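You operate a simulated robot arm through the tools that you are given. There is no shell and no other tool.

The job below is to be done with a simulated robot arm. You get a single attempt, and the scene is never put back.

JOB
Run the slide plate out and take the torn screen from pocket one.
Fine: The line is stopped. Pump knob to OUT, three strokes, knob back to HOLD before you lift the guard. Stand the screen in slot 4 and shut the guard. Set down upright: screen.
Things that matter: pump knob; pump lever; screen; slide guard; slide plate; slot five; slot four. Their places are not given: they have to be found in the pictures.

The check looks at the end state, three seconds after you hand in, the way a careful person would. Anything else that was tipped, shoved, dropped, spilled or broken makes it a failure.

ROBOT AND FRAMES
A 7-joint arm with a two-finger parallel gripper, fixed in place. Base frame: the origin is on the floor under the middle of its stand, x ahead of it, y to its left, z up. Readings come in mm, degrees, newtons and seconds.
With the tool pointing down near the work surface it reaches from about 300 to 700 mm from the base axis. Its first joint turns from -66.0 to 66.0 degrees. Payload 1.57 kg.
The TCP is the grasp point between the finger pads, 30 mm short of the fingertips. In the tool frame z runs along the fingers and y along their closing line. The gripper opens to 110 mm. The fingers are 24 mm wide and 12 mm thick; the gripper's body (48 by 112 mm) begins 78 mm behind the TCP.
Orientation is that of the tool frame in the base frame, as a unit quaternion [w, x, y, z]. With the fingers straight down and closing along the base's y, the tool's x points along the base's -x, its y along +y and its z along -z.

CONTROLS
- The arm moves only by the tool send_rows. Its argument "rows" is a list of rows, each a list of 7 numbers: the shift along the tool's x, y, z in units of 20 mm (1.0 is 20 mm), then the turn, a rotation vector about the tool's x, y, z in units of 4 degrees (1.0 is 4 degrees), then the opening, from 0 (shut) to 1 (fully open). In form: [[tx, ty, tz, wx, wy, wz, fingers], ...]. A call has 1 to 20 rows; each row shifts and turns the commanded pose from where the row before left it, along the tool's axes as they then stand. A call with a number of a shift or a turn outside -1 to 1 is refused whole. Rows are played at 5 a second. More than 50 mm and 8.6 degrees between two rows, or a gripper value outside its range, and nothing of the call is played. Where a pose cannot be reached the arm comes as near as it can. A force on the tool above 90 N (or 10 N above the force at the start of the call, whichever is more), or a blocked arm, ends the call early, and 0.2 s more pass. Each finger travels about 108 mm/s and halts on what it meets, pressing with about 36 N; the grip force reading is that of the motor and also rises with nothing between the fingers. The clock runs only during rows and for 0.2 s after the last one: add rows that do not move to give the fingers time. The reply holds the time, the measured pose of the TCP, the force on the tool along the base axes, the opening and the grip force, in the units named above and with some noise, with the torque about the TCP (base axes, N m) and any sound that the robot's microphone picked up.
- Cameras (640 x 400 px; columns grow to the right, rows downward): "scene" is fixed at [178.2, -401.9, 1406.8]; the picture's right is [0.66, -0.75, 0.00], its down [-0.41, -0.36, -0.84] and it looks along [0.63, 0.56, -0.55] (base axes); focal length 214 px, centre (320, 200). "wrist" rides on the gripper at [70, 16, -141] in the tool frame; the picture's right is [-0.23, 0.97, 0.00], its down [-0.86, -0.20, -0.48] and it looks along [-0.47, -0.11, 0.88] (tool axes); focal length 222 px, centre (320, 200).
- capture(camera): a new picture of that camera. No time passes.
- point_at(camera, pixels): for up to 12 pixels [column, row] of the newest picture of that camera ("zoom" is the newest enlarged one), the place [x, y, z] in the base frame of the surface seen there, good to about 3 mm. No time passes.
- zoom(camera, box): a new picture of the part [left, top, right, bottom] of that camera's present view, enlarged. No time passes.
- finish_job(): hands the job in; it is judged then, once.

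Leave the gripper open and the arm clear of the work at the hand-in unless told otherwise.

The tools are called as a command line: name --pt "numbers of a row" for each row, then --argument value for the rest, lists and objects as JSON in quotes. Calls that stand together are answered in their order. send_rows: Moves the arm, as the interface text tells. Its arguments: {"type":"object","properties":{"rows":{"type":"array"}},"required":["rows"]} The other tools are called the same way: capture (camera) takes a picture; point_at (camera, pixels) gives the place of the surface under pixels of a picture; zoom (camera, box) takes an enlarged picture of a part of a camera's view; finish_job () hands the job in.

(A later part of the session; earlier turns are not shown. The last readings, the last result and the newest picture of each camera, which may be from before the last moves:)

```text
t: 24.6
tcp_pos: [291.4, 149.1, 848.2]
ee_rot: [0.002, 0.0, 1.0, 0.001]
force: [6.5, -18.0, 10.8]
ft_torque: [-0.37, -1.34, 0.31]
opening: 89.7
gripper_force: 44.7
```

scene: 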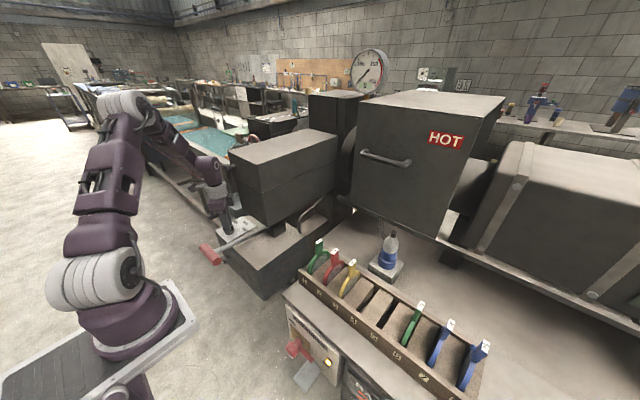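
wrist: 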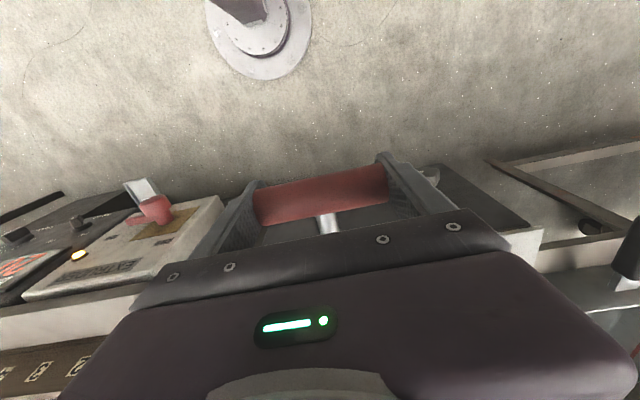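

Still free at z 848. Continuing down in small steps to find the stop.

send_rows --pt "-0.04 0 0.4 0 0 0 0.6" --pt "-0.04 0 0.4 0 0 0 0.6" --pt "0 0 0 0 0 0 0.6"

capture --camera "wrist"

zoom --camera "scene" --box '[190, 200, 290, 290]'

```text
t: 25.4
tcp_pos: [291.5, 150.3, 832.5]
ee_rot: [0.001, 0.0, 1.0, 0.001]
force: [10.9, -12.3, 11.9]
ft_torque: [0.22, -1.12, 0.66]
opening: 89.9
gripper_force: 44.9
```

```text
taken
```

wrist: 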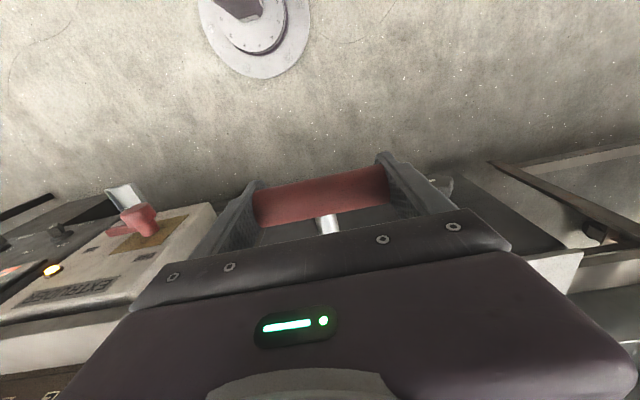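

```text
4.44 times, centred on (240, 245) of scene
```

zoom: 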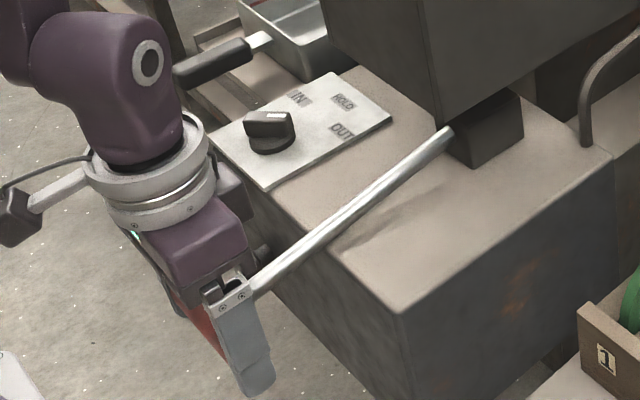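

The rod is coming close to the pump box's front edge. A few small steps more.

send_rows --pt "-0.05 0 0.25 0 0 0 0.6" --pt "-0.05 0 0.25 0 0 0 0.6" --pt "0 0 0 0 0 0 0.6"

zoom --camera "scene" --box '[190, 200, 290, 290]'

capture --camera "wrist"

```text
t: 26.2
tcp_pos: [293.8, 149.7, 820.7]
ee_rot: [0.001, 0.001, 1.0, 0.001]
force: [24.0, -21.5, 14.3]
ft_torque: [0.13, -0.86, 0.86]
opening: 89.5
gripper_force: 45.3
```

```text
4.44 times, centred on (240, 245) of scene
```

zoom: 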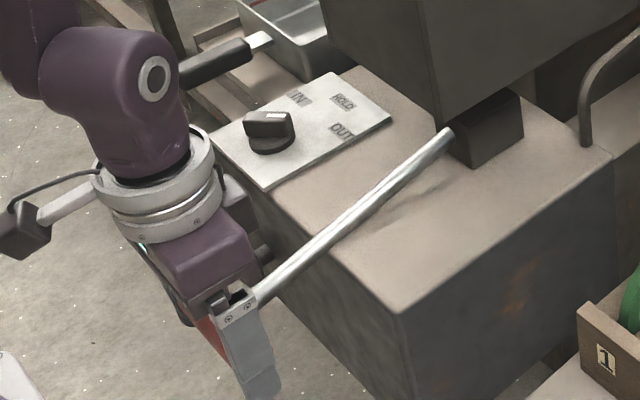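

```text
taken
```

wrist: 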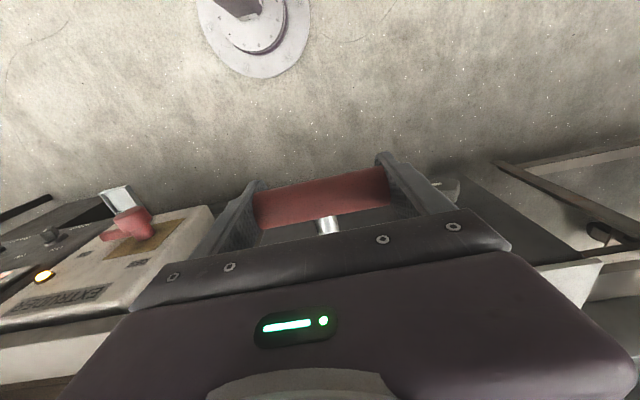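

X force shows the arc pulls the handle toward +x now. I'll follow that and take small further steps down.

send_rows --pt "-0.15 0 0.2 0 0 0 0.6" --pt "-0.1 0 0.25 0 0 0 0.6" --pt "0 0 0 0 0 0 0.6"

zoom --camera "scene" --box '[190, 200, 290, 290]'

```text
t: 27.0
tcp_pos: [296.3, 150.5, 810.5]
ee_rot: [-0.003, 0.001, 1.0, -0.002]
force: [-15.5, -13.5, 4.3]
ft_torque: [0.85, -0.72, -0.75]
opening: 90.1
gripper_force: 45.0
```

```text
4.44 times, centred on (240, 245) of scene
```

zoom: 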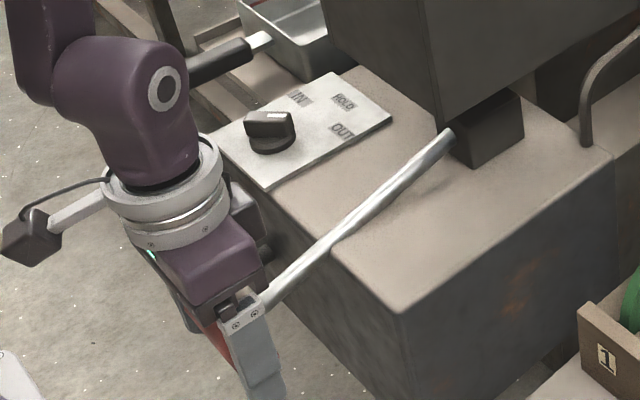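

I'll measure the rod against the box edge to know how far it can still go.

zoom --camera "scene" --box '[235, 225, 275, 265]'

point_at --camera "scene" --pixels '[[285, 232], [280, 237], [270, 245], [260, 255], [253, 262], [258, 262], [262, 264]]'

```text
10.00 times, centred on (255, 245) of scene
```

zoom: 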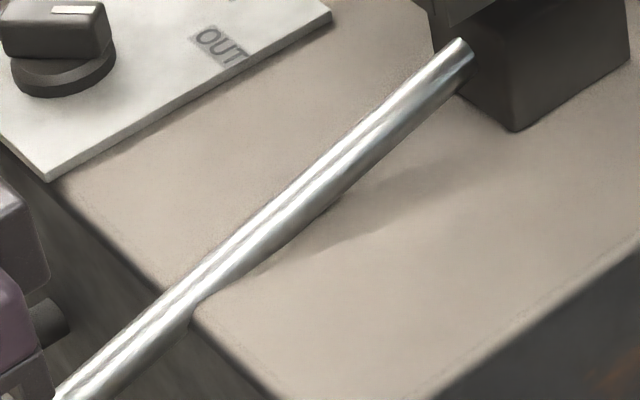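

```text
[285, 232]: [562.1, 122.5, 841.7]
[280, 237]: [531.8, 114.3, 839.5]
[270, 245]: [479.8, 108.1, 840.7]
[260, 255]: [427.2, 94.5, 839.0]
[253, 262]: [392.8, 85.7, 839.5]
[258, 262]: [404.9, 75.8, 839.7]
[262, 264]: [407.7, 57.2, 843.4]
```

point_at --camera "zoom" --pixels '[[450, 55], [400, 105], [340, 160], [290, 205], [240, 250], [200, 285], [150, 325], [100, 368], [195, 320], [260, 390], [110, 240]]'

capture --camera "wrist"

zoom --camera "wrist" --box '[230, 130, 430, 260]'

```text
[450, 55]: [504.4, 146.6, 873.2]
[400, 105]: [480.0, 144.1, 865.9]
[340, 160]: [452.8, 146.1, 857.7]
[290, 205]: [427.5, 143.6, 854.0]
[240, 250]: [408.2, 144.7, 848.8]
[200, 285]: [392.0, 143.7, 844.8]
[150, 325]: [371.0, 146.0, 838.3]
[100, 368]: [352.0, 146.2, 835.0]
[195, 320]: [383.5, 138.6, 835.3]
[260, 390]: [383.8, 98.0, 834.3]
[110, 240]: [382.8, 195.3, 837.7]
```

```text
taken
```

wrist: 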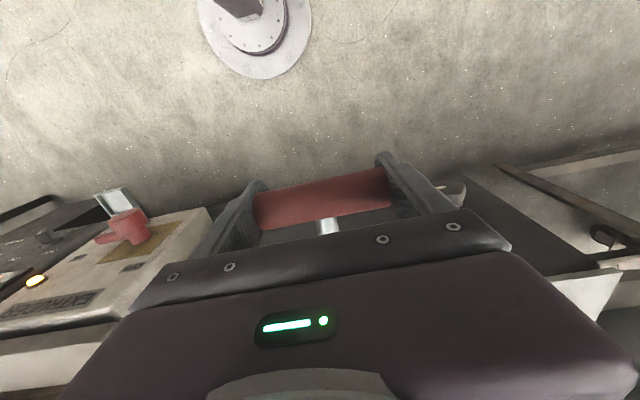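

```text
3.08 times, centred on (330, 195) of wrist
```

zoom: 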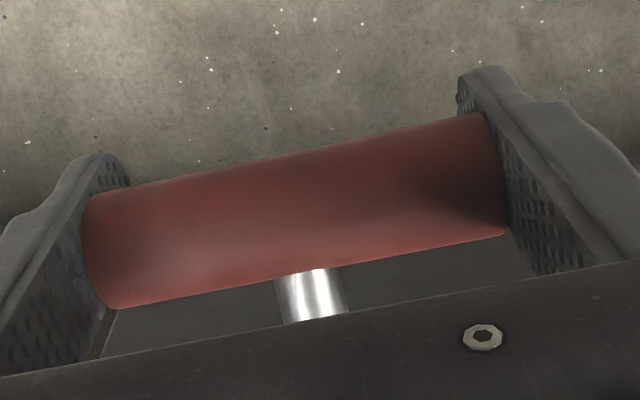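

The lever is at about -15° now, the rod passing at the box edge, and it still moves easily. I'll go on another 3° in small steps.

send_rows --pt "-0.06 0 0.3 0 0 0 0.6" --pt "-0.07 0 0.3 0 0 0 0.6" --pt "0 0 0 0 0 0 0.6"

zoom --camera "scene" --box '[190, 210, 290, 300]'

zoom --camera "scene" --box '[210, 120, 350, 240]'

```text
t: 27.8
tcp_pos: [302.5, 148.6, 799.4]
ee_rot: [-0.001, 0.002, 1.0, -0.001]
force: [2.7, -26.4, 21.2]
ft_torque: [-0.87, 0.13, 0.4]
opening: 89.9
gripper_force: 44.6
```

```text
4.44 times, centred on (240, 255) of scene
```

zoom: 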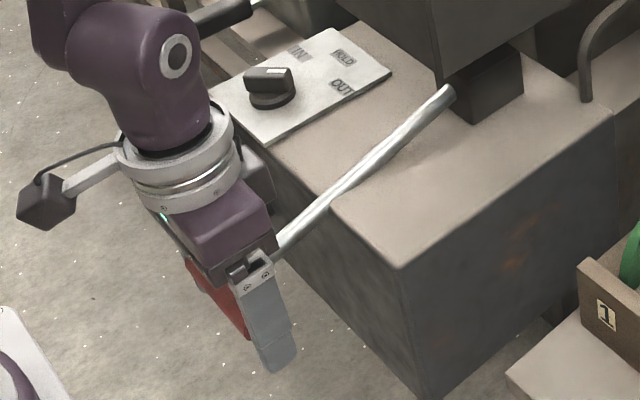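

```text
3.33 times, centred on (280, 180) of scene
```

zoom: 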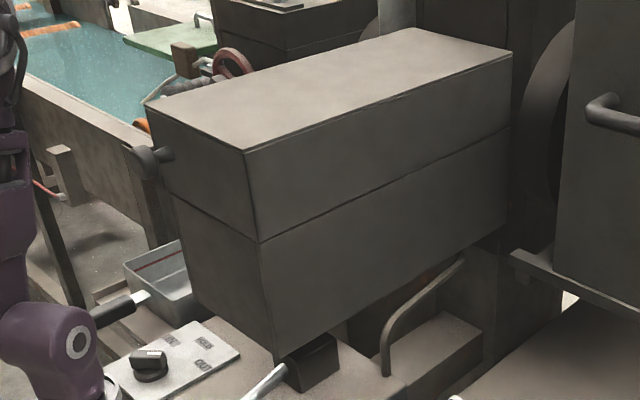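

No stop yet, now about -18°. Continuing in 3° steps while watching the z force.

send_rows --pt "-0.1 0 0.29 0 0 0 0.6" --pt "-0.1 0 0.29 0 0 0 0.6" --pt "0 0 0 0 0 0 0.6"

capture --camera "wrist"

zoom --camera "wrist" --box '[230, 130, 430, 260]'

```text
t: 28.4
tcp_pos: [303.4, 150.4, 790.4]
ee_rot: [-0.002, 0.002, 1.0, -0.002]
force: [-4.7, -1.1, 43.5]
ft_torque: [-0.49, 0.0, 0.18]
opening: 89.9
gripper_force: 44.8
stopped in row 3: the force on the tool passed its limit at 104 N (the readings are from after the stop); the commanded pose is now the measured one
```

```text
taken
```

wrist: 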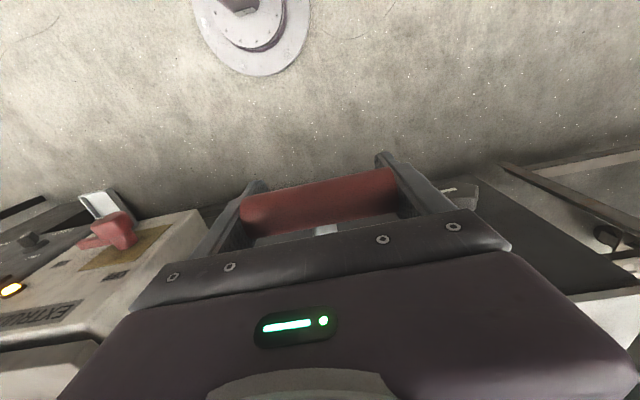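

```text
3.08 times, centred on (330, 195) of wrist
```

zoom: 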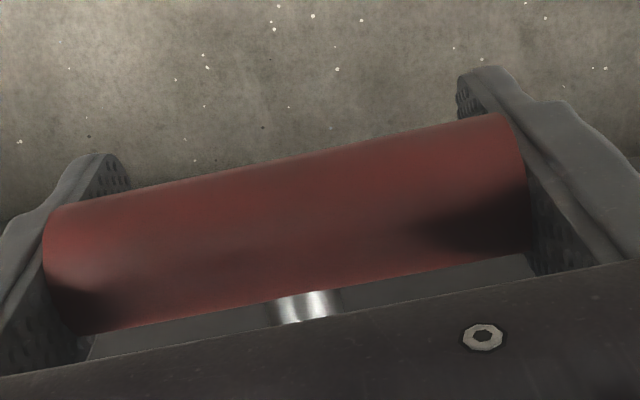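

That is the lower stop (104 N peak; the handle slipped up slightly in the fingers). No sound was reported. Now I'll raise the lever along its arc back past the starting angle.

send_rows --pt "0.17 0 -0.63 0 0 0 0.6" --pt "0.17 0 -0.63 0 0 0 0.6" --pt "0.095 0 -0.605 0 0 0 0.6" --pt "0.095 0 -0.605 0 0 0 0.6" --pt "0.03 0 -0.61 0 0 0 0.6" --pt "0.03 0 -0.61 0 0 0 0.6" --pt "-0.03 0 -0.61 0 0 0 0.6" --pt "-0.03 0 -0.61 0 0 0 0.6" --pt "-0.095 0 -0.605 0 0 0 0.6" --pt "0 0 0 0 0 0 0.6"

capture --camera "wrist"

zoom --camera "wrist" --box '[230, 130, 430, 260]'

capture --camera "scene"

```text
t: 30.6
tcp_pos: [294.6, 149.8, 898.3]
ee_rot: [-0.002, 0.0, 1.0, -0.001]
force: [6.5, -9.5, -38.7]
ft_torque: [0.38, 0.09, 0.11]
opening: 89.7
gripper_force: 44.7
```

```text
taken
```

wrist: 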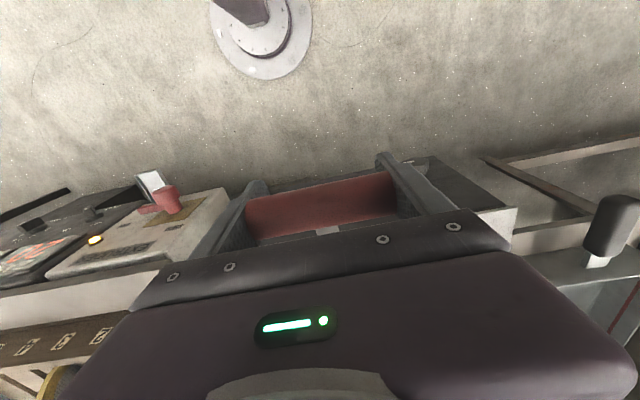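

```text
3.08 times, centred on (330, 195) of wrist
```

zoom: 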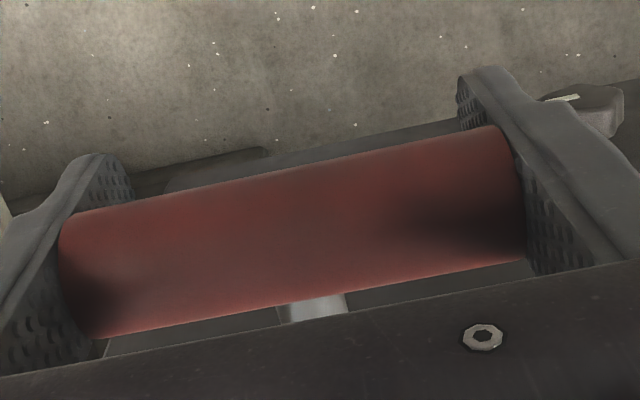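

```text
taken
```

scene: 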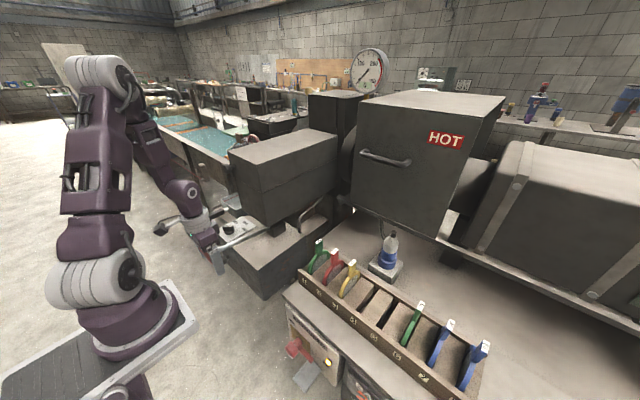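

A z force of -39 N suggests the lever is near its upper stop, or that return is stiff. I'll measure where the handle is now.

point_at --camera "wrist" --pixels '[[320, 192], [320, 200], [320, 210], [320, 218], [328, 229]]'

zoom --camera "scene" --box '[190, 190, 290, 280]'

point_at --camera "zoom" --pixels '[[330, 215], [360, 203], [400, 185], [440, 170], [480, 153], [510, 140]]'

```text
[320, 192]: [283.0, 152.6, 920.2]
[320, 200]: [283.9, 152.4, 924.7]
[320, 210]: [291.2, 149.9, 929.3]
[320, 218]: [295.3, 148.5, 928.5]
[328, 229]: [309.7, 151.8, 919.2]
```

```text
4.44 times, centred on (240, 235) of scene
```

zoom: 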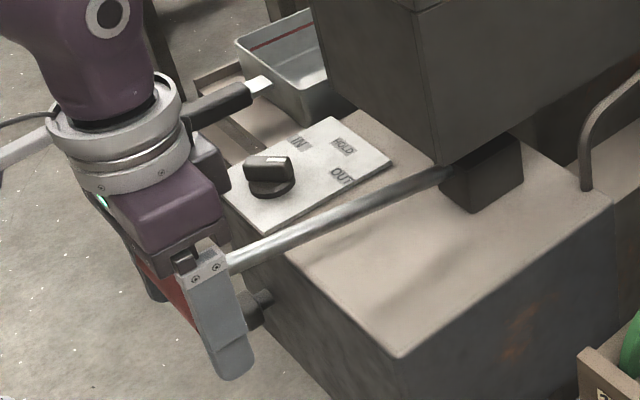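

```text
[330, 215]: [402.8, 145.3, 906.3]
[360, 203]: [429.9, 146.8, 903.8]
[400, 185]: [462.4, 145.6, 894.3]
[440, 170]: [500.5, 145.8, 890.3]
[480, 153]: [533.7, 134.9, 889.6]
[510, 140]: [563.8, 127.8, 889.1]
```

The handle top reads 929, the same as at the start, so the starting position is the upper stop and one full down-and-up stroke is done. The handle slipped about 17 mm in the fingers, so I'll regrip at its centre (TCP z 915).

send_rows --pt "0 0 0 0 0 0 0.95" --pt "0 0 0 0 0 0 1" --pt "0 0 -0.42 0 0 0 1" --pt "0 0 -0.42 0 0 0 1" --pt "0 0 0 0 0 0 1" --pt "0 0 0 0 0 0 0.75" --pt "0 0 0 0 0 0 0.6" --pt "0 0 0 0 0 0 0.6"

zoom --camera "wrist" --box '[230, 130, 430, 260]'

point_at --camera "zoom" --pixels '[[290, 160], [290, 200], [290, 230]]'

```text
t: 32.5
tcp_pos: [295.8, 149.3, 915.4]
ee_rot: [0.0, 0.001, 1.0, -0.001]
force: [4.3, -14.9, 3.9]
ft_torque: [-1.39, -0.62, 0.28]
opening: 89.8
gripper_force: 45.0
```

```text
3.08 times, centred on (330, 195) of wrist
```

zoom: 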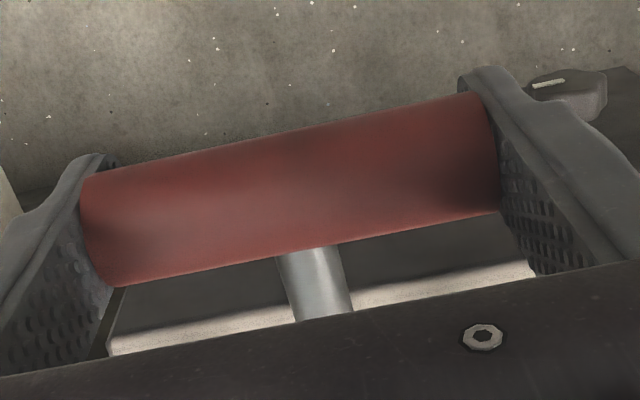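

```text
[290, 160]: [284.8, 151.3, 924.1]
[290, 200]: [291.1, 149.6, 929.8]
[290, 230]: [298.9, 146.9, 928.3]
```

Regripped at the centre with the handle at its top position (929). Now the second stroke: down along the arc to the stop.

send_rows --pt "0.07 0 0.46 0 0 0 0.6" --pt "0.07 0 0.46 0 0 0 0.6" --pt "0.03 0 0.61 0 0 0 0.6" --pt "0.03 0 0.61 0 0 0 0.6" --pt "-0.03 0 0.61 0 0 0 0.6" --pt "-0.03 0 0.61 0 0 0 0.6" --pt "-0.095 0 0.605 0 0 0 0.6" --pt "-0.095 0 0.605 0 0 0 0.6" --pt "-0.14 0 0.45 0 0 0 0.6" --pt "-0.14 0 0.45 0 0 0 0.6" --pt "-0.06 0 0.25 0 0 0 0.6" --pt "0 0 0 0 0 0 0.6"

capture --camera "wrist"

zoom --camera "wrist" --box '[230, 130, 430, 260]'

point_at --camera "zoom" --pixels '[[290, 180], [290, 220], [290, 240], [290, 260]]'

```text
t: 35.0
tcp_pos: [303.8, 150.6, 801.2]
ee_rot: [-0.002, -0.001, 1.0, 0.0]
force: [-8.3, 1.6, 7.6]
ft_torque: [0.19, 0.45, -0.15]
opening: 89.9
gripper_force: 44.9
```

```text
taken
```

wrist: 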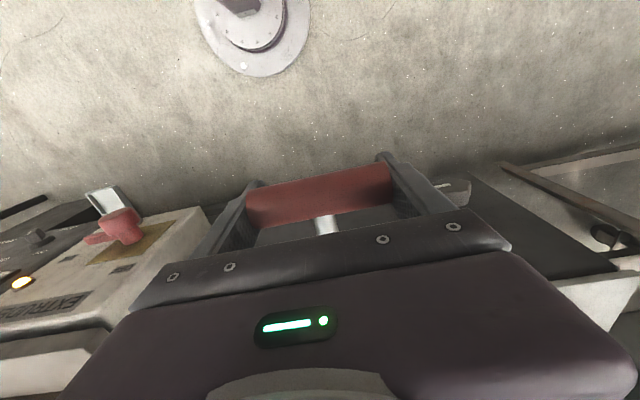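

```text
3.08 times, centred on (330, 195) of wrist
```

zoom: 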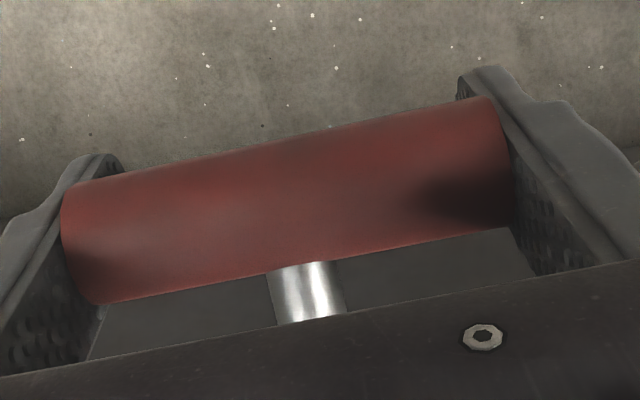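

```text
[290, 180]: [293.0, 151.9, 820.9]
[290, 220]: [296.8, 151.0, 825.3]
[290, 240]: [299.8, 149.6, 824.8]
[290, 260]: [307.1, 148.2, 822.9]
```

The handle top reads 825 (centre ~810). On the first stroke it went to about 804, so I'll push a bit further to reach the lower stop.

send_rows --pt "-0.04 0 0.2 0 0 0 0.6" --pt "-0.04 0 0.2 0 0 0 0.6" --pt "-0.04 0 0.2 0 0 0 0.6" --pt "0 0 0 0 0 0 0.6"

zoom --camera "wrist" --box '[230, 130, 430, 260]'

point_at --camera "zoom" --pixels '[[290, 190], [290, 220], [290, 240], [290, 260]]'

```text
t: 36.0
tcp_pos: [306.2, 149.0, 789.9]
ee_rot: [0.0, 0.001, 1.0, 0.0]
force: [-2.7, 7.0, 41.1]
ft_torque: [-0.3, -0.15, -0.17]
opening: 90.0
gripper_force: 45.1
```

```text
3.08 times, centred on (330, 195) of wrist
```

zoom: 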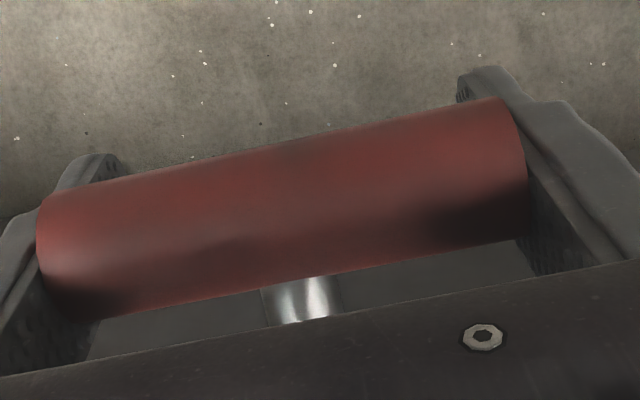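

```text
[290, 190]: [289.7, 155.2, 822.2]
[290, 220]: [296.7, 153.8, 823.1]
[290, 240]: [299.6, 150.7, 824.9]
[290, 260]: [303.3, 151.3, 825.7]
```

The handle didn't go lower than 825 while the force rose to 41 N, so that is the lower stop. Now raise the lever to the upper stop.

send_rows --pt "0.13 0 -0.62 0 0 0 0.6" --pt "0.13 0 -0.62 0 0 0 0.6" --pt "0.065 0 -0.61 0 0 0 0.6" --pt "0.065 0 -0.61 0 0 0 0.6" --pt "0 0 -0.61 0 0 0 0.6" --pt "0 0 -0.61 0 0 0 0.6" --pt "-0.06 0 -0.52 0 0 0 0.6" --pt "-0.06 0 -0.52 0 0 0 0.6" --pt "-0.06 0 -0.52 0 0 0 0.6" --pt "0 0 -0.2 0 0 0 0.6" --pt "0 0 0 0 0 0 0.6"

capture --camera "wrist"

zoom --camera "wrist" --box '[230, 130, 430, 260]'

point_at --camera "zoom" --pixels '[[290, 190], [290, 220], [290, 240], [290, 260]]'

capture --camera "scene"

```text
t: 38.5
tcp_pos: [301.1, 149.0, 897.2]
ee_rot: [-0.001, 0.0, 1.0, -0.001]
force: [-0.5, 1.4, -38.8]
ft_torque: [-0.16, -0.17, -0.12]
opening: 89.7
gripper_force: 44.6
```

```text
taken
```

wrist: 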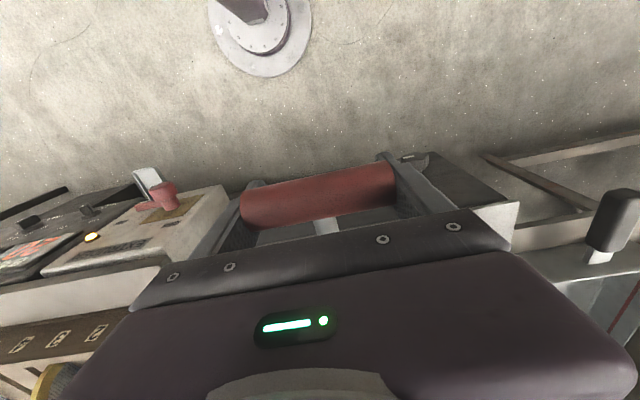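

```text
3.08 times, centred on (330, 195) of wrist
```

zoom: 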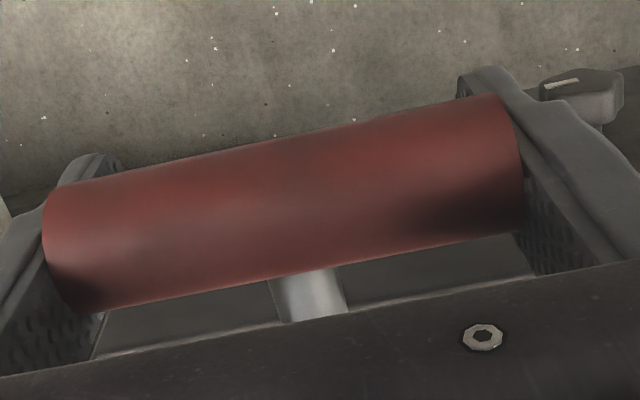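

```text
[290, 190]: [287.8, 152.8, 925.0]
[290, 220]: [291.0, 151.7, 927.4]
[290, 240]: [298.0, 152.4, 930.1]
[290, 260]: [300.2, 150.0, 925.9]
```

```text
taken
```

scene: 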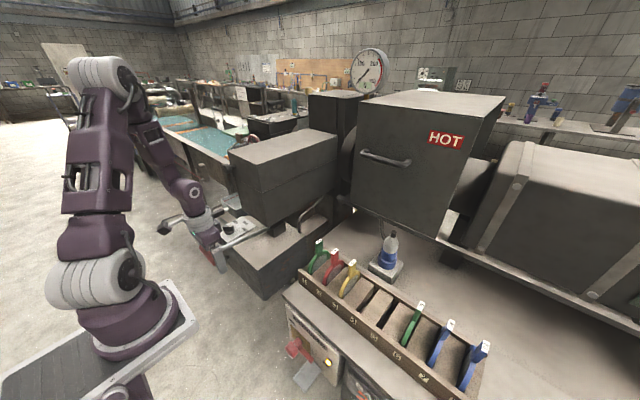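

Second stroke done: the handle is back at 930 and the upper stop. I'll regrip at the handle's centre for the third.

send_rows --pt "0 0 0 0 0 0 0.95" --pt "0 0 0 0 0 0 1" --pt "0.15 0.03 -0.42 0 0 0 1" --pt "0.12 0.02 -0.42 0 0 0 1" --pt "0 0 0 0 0 0 1" --pt "0 0 0 0 0 0 0.75" --pt "0 0 0 0 0 0 0.6" --pt "0 0 0 0 0 0 0.6"

zoom --camera "wrist" --box '[230, 130, 430, 260]'

point_at --camera "zoom" --pixels '[[290, 160], [290, 200], [290, 230]]'

```text
t: 40.2
tcp_pos: [296.0, 150.7, 915.0]
ee_rot: [0.0, 0.001, 1.0, -0.001]
force: [5.5, -20.5, 3.9]
ft_torque: [-1.35, -0.68, 0.22]
opening: 89.9
gripper_force: 45.1
```

```text
3.08 times, centred on (330, 195) of wrist
```

zoom: 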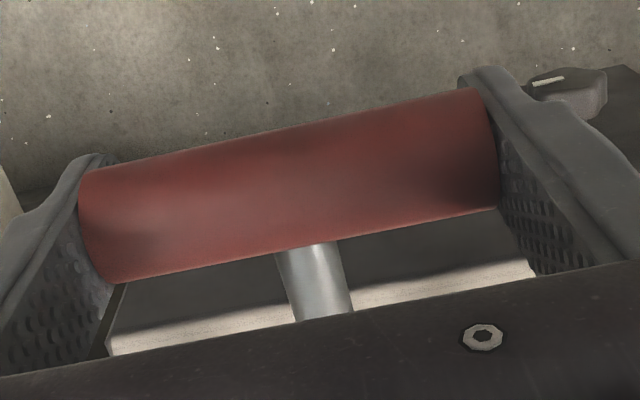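

```text
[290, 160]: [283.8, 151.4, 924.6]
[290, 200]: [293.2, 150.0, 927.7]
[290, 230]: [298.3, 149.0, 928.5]
```

Regripped. Third stroke down along the same arc, ending a little past the stop position.

send_rows --pt "0.07 0 0.46 0 0 0 0.6" --pt "0.07 0 0.46 0 0 0 0.6" --pt "0.03 0 0.61 0 0 0 0.6" --pt "0.03 0 0.61 0 0 0 0.6" --pt "-0.03 0 0.61 0 0 0 0.6" --pt "-0.03 0 0.61 0 0 0 0.6" --pt "-0.095 0 0.605 0 0 0 0.6" --pt "-0.095 0 0.605 0 0 0 0.6" --pt "-0.1 0 0.45 0 0 0 0.6" --pt "-0.1 0 0.45 0 0 0 0.6" --pt "-0.05 0 0.25 0 0 0 0.6" --pt "-0.03 0 0.2 0 0 0 0.6" --pt "-0.03 0 0.2 0 0 0 0.6" --pt "0 0 0.1 0 0 0 0.6" --pt "0 0 0 0 0 0 0.6"

capture --camera "wrist"

zoom --camera "wrist" --box '[230, 130, 430, 260]'

point_at --camera "zoom" --pixels '[[290, 190], [290, 220], [290, 240], [290, 260]]'

```text
t: 43.5
tcp_pos: [303.1, 151.0, 792.9]
ee_rot: [-0.002, 0.0, 1.0, 0.001]
force: [0.9, -27.9, 11.6]
ft_torque: [0.09, -0.05, 0.12]
opening: 91.3
gripper_force: 14.5
```

```text
taken
```

wrist: 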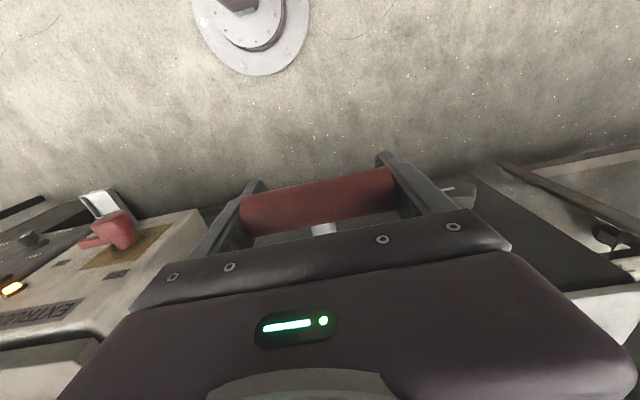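

```text
3.08 times, centred on (330, 195) of wrist
```

zoom: 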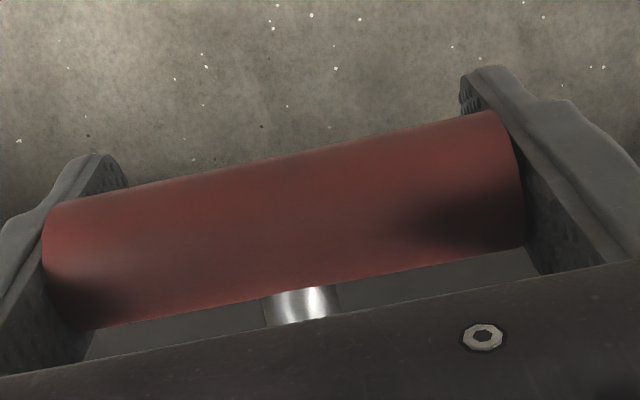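

```text
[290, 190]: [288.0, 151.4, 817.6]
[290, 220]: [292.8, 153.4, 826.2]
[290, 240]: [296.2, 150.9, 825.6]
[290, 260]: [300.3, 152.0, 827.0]
```

The handle is at the lower stop again (826). Raising it to the top for the end of the third stroke.

send_rows --pt "0 0 0 0 0 0 0.6" --pt "0.13 0 -0.62 0 0 0 0.6" --pt "0.13 0 -0.62 0 0 0 0.6" --pt "0.065 0 -0.61 0 0 0 0.6" --pt "0.065 0 -0.61 0 0 0 0.6" --pt "0 0 -0.61 0 0 0 0.6" --pt "0 0 -0.61 0 0 0 0.6" --pt "-0.06 0 -0.52 0 0 0 0.6" --pt "-0.06 0 -0.52 0 0 0 0.6" --pt "-0.06 0 -0.52 0 0 0 0.6" --pt "0 0 -0.2 0 0 0 0.6" --pt "0 0 0 0 0 0 0.6"

capture --camera "wrist"

zoom --camera "wrist" --box '[230, 130, 430, 260]'

point_at --camera "zoom" --pixels '[[290, 190], [290, 220], [290, 240], [290, 260]]'

zoom --camera "scene" --box '[200, 100, 360, 260]'

```text
t: 46.0
tcp_pos: [298.2, 150.7, 899.3]
ee_rot: [-0.002, 0.0, 1.0, -0.001]
force: [-2.4, -30.3, -36.4]
ft_torque: [2.3, 0.03, -0.01]
opening: 92.2
gripper_force: 15.1
```

```text
taken
```

wrist: 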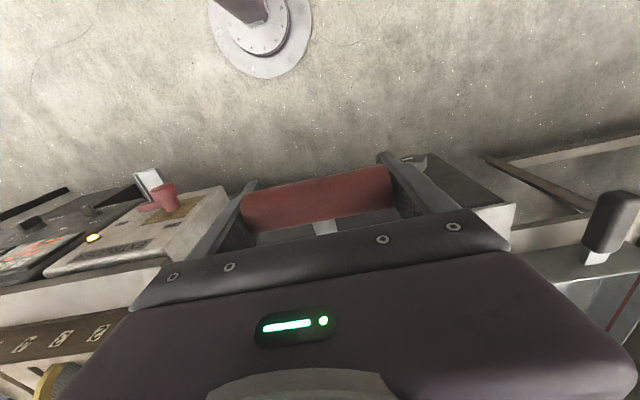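

```text
3.08 times, centred on (330, 195) of wrist
```

zoom: 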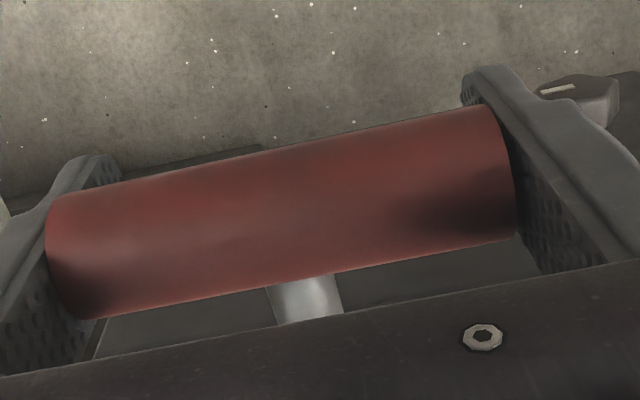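

```text
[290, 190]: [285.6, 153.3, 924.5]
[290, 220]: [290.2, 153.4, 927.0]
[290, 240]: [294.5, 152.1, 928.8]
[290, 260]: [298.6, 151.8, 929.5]
```

```text
2.50 times, centred on (280, 180) of scene
```

zoom: 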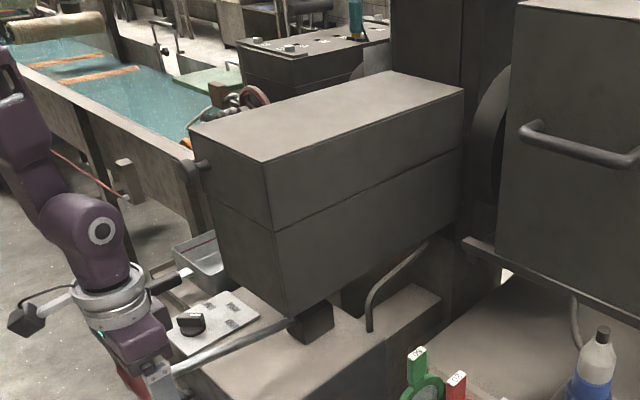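

All three strokes are done and the lever is at its top position. I'll open the fingers and rise clear of the handle.

send_rows --pt "0 0 0 0 0 0 0.9" --pt "0 0 0 0 0 0 1" --pt "0 0 0 0 0 0 1" --pt "0 0 -0.8 0 0 0 1" --pt "0 0 -1 0 0 0 1" --pt "0 0 -1 0 0 0 1" --pt "0 0 -1 0 0 0 1" --pt "0 0 -1 0 0 0 1"

capture --camera "wrist"

zoom --camera "scene" --box '[190, 190, 290, 280]'

```text
t: 47.9
tcp_pos: [299.6, 151.4, 997.3]
ee_rot: [-0.001, 0.0, 1.0, 0.0]
force: [0.6, 0.2, 0.3]
ft_torque: [0.0, -0.01, 0.01]
opening: 109.9
gripper_force: 0.0
```

```text
taken
```

wrist: 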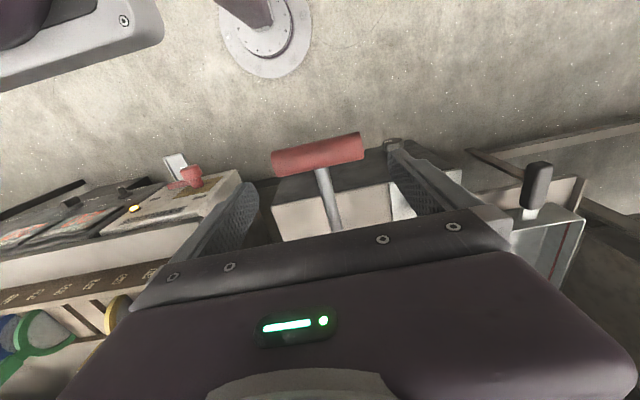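

```text
4.44 times, centred on (240, 235) of scene
```

zoom: 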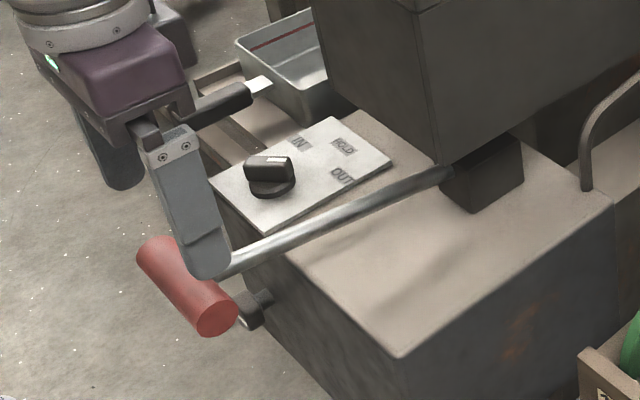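

The lever stays at the top and the knob still reads OUT. Next I go to the knob: first +y, then +x, then turn the tool about 50° to match it.

send_rows --pt "0 0.94 0 0 0 0 1" --pt "0 0.94 0 0 0 0 1" --pt "0 0.94 0 0 0 0 1" --pt "0 0.94 0 0 0 0 1" --pt "0 0.94 0 0 0 0 1" --pt "0 0.94 0 0 0 0 1" --pt "0 0.94 0 0 0 0 1" --pt "-0.97 0 0 0 0 0 0.8" --pt "-0.97 0 0 0 0 0 0.7" --pt "-0.97 0 0.2 0 0 0 0.6" --pt "-0.97 0 0.5 0 0 0 0.6" --pt "-0.97 0 0.5 0 0 0 0.6" --pt "-0.97 0 0.5 0 0 0 0.6"

capture --camera "wrist"

zoom --camera "wrist" --box '[270, 110, 390, 200]'

```text
t: 50.6
tcp_pos: [416.7, 282.6, 962.9]
ee_rot: [-0.001, 0.0, 1.0, -0.001]
force: [-0.6, 0.1, -0.2]
ft_torque: [-0.01, 0.0, 0.01]
opening: 65.8
gripper_force: 0.1
```

```text
taken
```

wrist: 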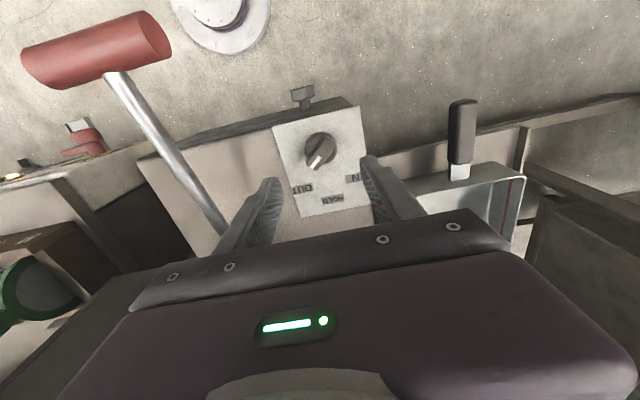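

```text
4.44 times, centred on (330, 155) of wrist
```

zoom: 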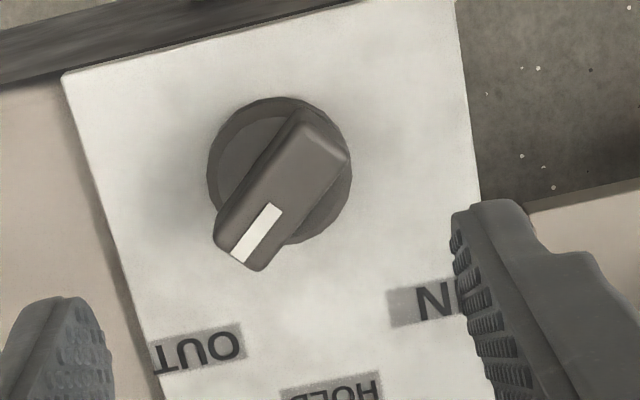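

The knob clearly points toward OUT. I'll measure its exact direction from this view.

point_at --camera "zoom" --pixels '[[280, 205], [238, 258], [250, 240], [320, 135], [310, 150], [240, 220], [270, 250], [300, 120], [340, 155], [335, 390], [205, 350], [430, 300]]'

```text
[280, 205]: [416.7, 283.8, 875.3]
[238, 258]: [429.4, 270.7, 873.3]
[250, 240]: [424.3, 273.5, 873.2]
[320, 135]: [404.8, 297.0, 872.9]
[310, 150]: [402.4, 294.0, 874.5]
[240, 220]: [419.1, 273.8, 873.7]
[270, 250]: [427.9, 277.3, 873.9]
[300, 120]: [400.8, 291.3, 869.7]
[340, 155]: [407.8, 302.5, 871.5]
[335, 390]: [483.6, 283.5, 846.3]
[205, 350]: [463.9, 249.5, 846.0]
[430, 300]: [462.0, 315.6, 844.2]
```

The knob points at -45° and its centre is (416,284). I'll turn the tool 45° and descend onto it, then close.

send_rows --pt "0 0.05 0 0 0 0.94 0.6" --pt "0 0 0 0 0 0.94 0.6" --pt "0 0 0 0 0 0.94 0.6" --pt "0 0 0 0 0 0.94 0.6" --pt "0 0 0 0 0 0.94 0.6" --pt "0 0 0 0 0 0.94 0.6" --pt "0 0 0 0 0 0.94 0.6" --pt "0 0 0 0 0 0.94 0.6" --pt "0 0 0 0 0 0.94 0.6" --pt "0 0 0 0 0 0.94 0.6" --pt "0 0 0 0 0 0.94 0.6" --pt "0 0 0 0 0 0.91 0.6" --pt "0 0 0.8 0 0 0 0.6" --pt "0 0 0.8 0 0 0 0.6"

capture --camera "wrist"

zoom --camera "wrist" --box '[260, 120, 380, 210]'

```text
t: 53.6
tcp_pos: [416.0, 283.9, 929.6]
ee_rot: [-0.001, 0.383, 0.924, -0.001]
force: [-0.4, 0.5, 0.2]
ft_torque: [0.0, -0.01, -0.03]
opening: 65.9
gripper_force: 0.0
```

```text
taken
```

wrist: 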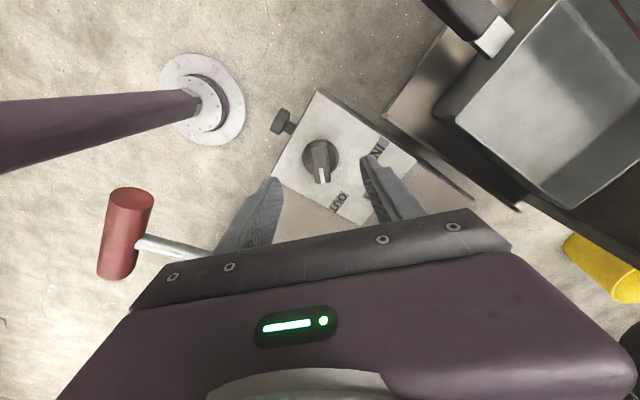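

```text
4.44 times, centred on (320, 165) of wrist
```

zoom: 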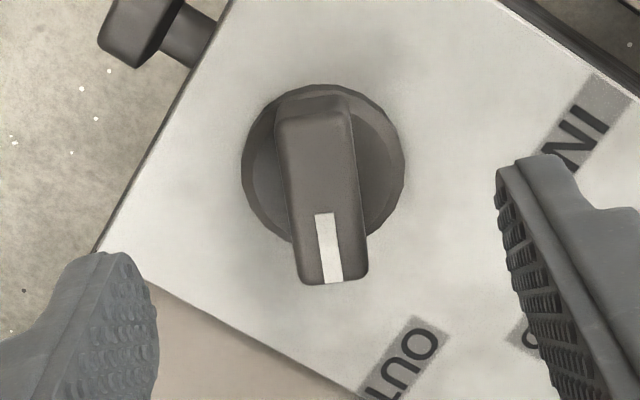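

Aligned with the knob. Down 39.5 mm and close.

send_rows --pt "0 0 0.66 0 0 0 0.6" --pt "0 0 0.66 0 0 0 0.6" --pt "0 0 0.65 0 0 0 0.6" --pt "0 0 0 0 0 0 0.4" --pt "0 0 0 0 0 0 0.2" --pt "0 0 0 0 0 0 0.05" --pt "0 0 0 0 0 0 0.05" --pt "0 0 0 0 0 0 0.05"

point_at --camera "wrist" --pixels '[[600, 265], [610, 275]]'

```text
t: 55.5
tcp_pos: [415.7, 284.8, 891.0]
ee_rot: [-0.001, 0.384, 0.923, -0.002]
force: [-1.8, -2.1, -5.2]
ft_torque: [0.05, -0.1, -0.02]
opening: 16.0
gripper_force: 31.0
```

```text
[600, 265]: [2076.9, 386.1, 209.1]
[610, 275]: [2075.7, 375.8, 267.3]
```

The knob is gripped. Turning it back 45° to HOLD.

send_rows --pt "0 0 0 0 0 -0.75 0.05" --pt "0 0 0 0 0 -0.75 0.05" --pt "0 0 0 0 0 -0.75 0.05" --pt "0 0 0 0 0 -0.75 0.05" --pt "0 0 0 0 0 -0.75 0.05" --pt "0 0 0 0 0 -0.75 0.05" --pt "0 0 0 0 0 -0.75 0.05" --pt "0 0 0 0 0 -0.75 0.05" --pt "0 0 0 0 0 -0.75 0.05" --pt "0 0 0 0 0 -0.75 0.05" --pt "0 0 0 0 0 -0.75 0.05" --pt "0 0 0 0 0 -0.75 0.05" --pt "0 0 0 0 0 -0.75 0.05" --pt "0 0 0 0 0 -0.75 0.05" --pt "0 0 0 0 0 -0.75 0.05" --pt "0 0 0 0 0 0 0.05"

```text
t: 58.9
tcp_pos: [416.4, 285.0, 890.2]
ee_rot: [-0.001, 0.0, 1.0, -0.001]
force: [-7.6, 2.0, -1.8]
ft_torque: [0.17, -0.76, 0.0]
opening: 15.9
gripper_force: 31.1
```

Yaw is back to zero. I'll open, rise, and check the knob reading.

send_rows --pt "0 0 0 0 0 0 0.3" --pt "0 0 0 0 0 0 0.4" --pt "0 0 -0.5 0 0 0 0.4" --pt "0 0 -1 0 0 0 0.5" --pt "0 0 -1 0 0 0 0.7" --pt "0 0 -1 0 0 0 0.8"

capture --camera "wrist"

zoom --camera "wrist" --box '[270, 110, 390, 200]'

point_at --camera "zoom" --pixels '[[275, 130], [290, 200], [300, 250], [270, 110], [305, 265]]'

```text
t: 60.2
tcp_pos: [416.9, 286.1, 960.4]
ee_rot: [-0.001, 0.001, 1.0, -0.001]
force: [0.3, -0.2, -0.1]
ft_torque: [0.02, -0.04, 0.0]
opening: 88.1
gripper_force: 0.0
```

```text
taken
```

wrist: 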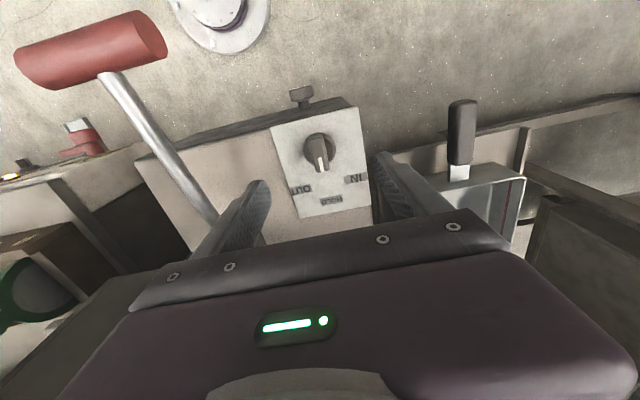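

```text
4.44 times, centred on (330, 155) of wrist
```

zoom: 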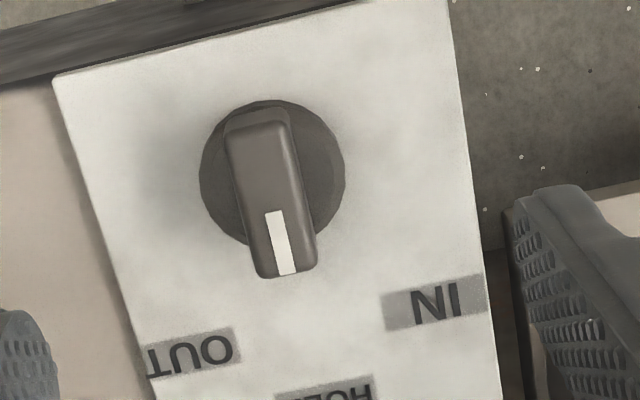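

```text
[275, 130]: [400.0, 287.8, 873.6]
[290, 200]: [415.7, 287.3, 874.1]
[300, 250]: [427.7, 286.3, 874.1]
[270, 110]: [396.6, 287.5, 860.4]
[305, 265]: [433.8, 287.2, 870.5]
```

The knob is back at HOLD (0°). Next is the guard; I'll measure its front knob and the seam from the scene camera.

capture --camera "scene"

zoom --camera "scene" --box '[220, 130, 290, 230]'

point_at --camera "zoom" --pixels '[[215, 148], [245, 150], [200, 140], [230, 160], [270, 100], [325, 165], [300, 150], [325, 220], [330, 260], [270, 190], [240, 190], [330, 360]]'

```text
taken
```

scene: 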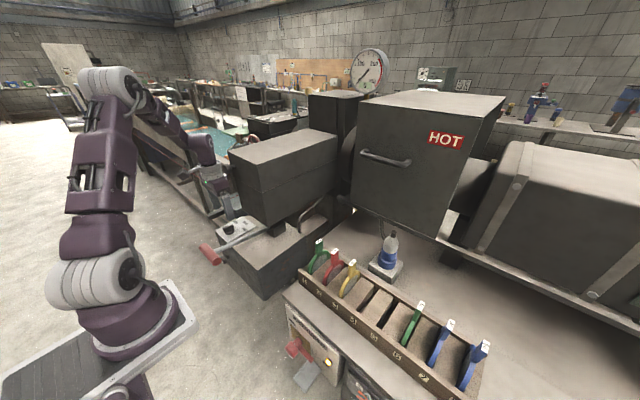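

```text
4.00 times, centred on (255, 180) of scene
```

zoom: 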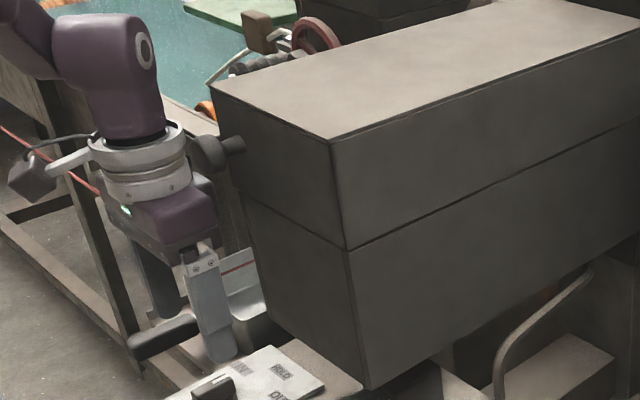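

```text
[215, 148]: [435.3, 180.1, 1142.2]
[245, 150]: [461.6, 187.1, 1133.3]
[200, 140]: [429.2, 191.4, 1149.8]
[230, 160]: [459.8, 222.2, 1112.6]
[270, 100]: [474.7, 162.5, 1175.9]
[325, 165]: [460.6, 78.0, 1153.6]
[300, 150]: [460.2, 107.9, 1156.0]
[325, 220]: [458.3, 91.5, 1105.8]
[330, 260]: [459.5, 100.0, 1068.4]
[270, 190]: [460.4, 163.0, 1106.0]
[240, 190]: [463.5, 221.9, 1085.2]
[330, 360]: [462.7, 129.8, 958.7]
```

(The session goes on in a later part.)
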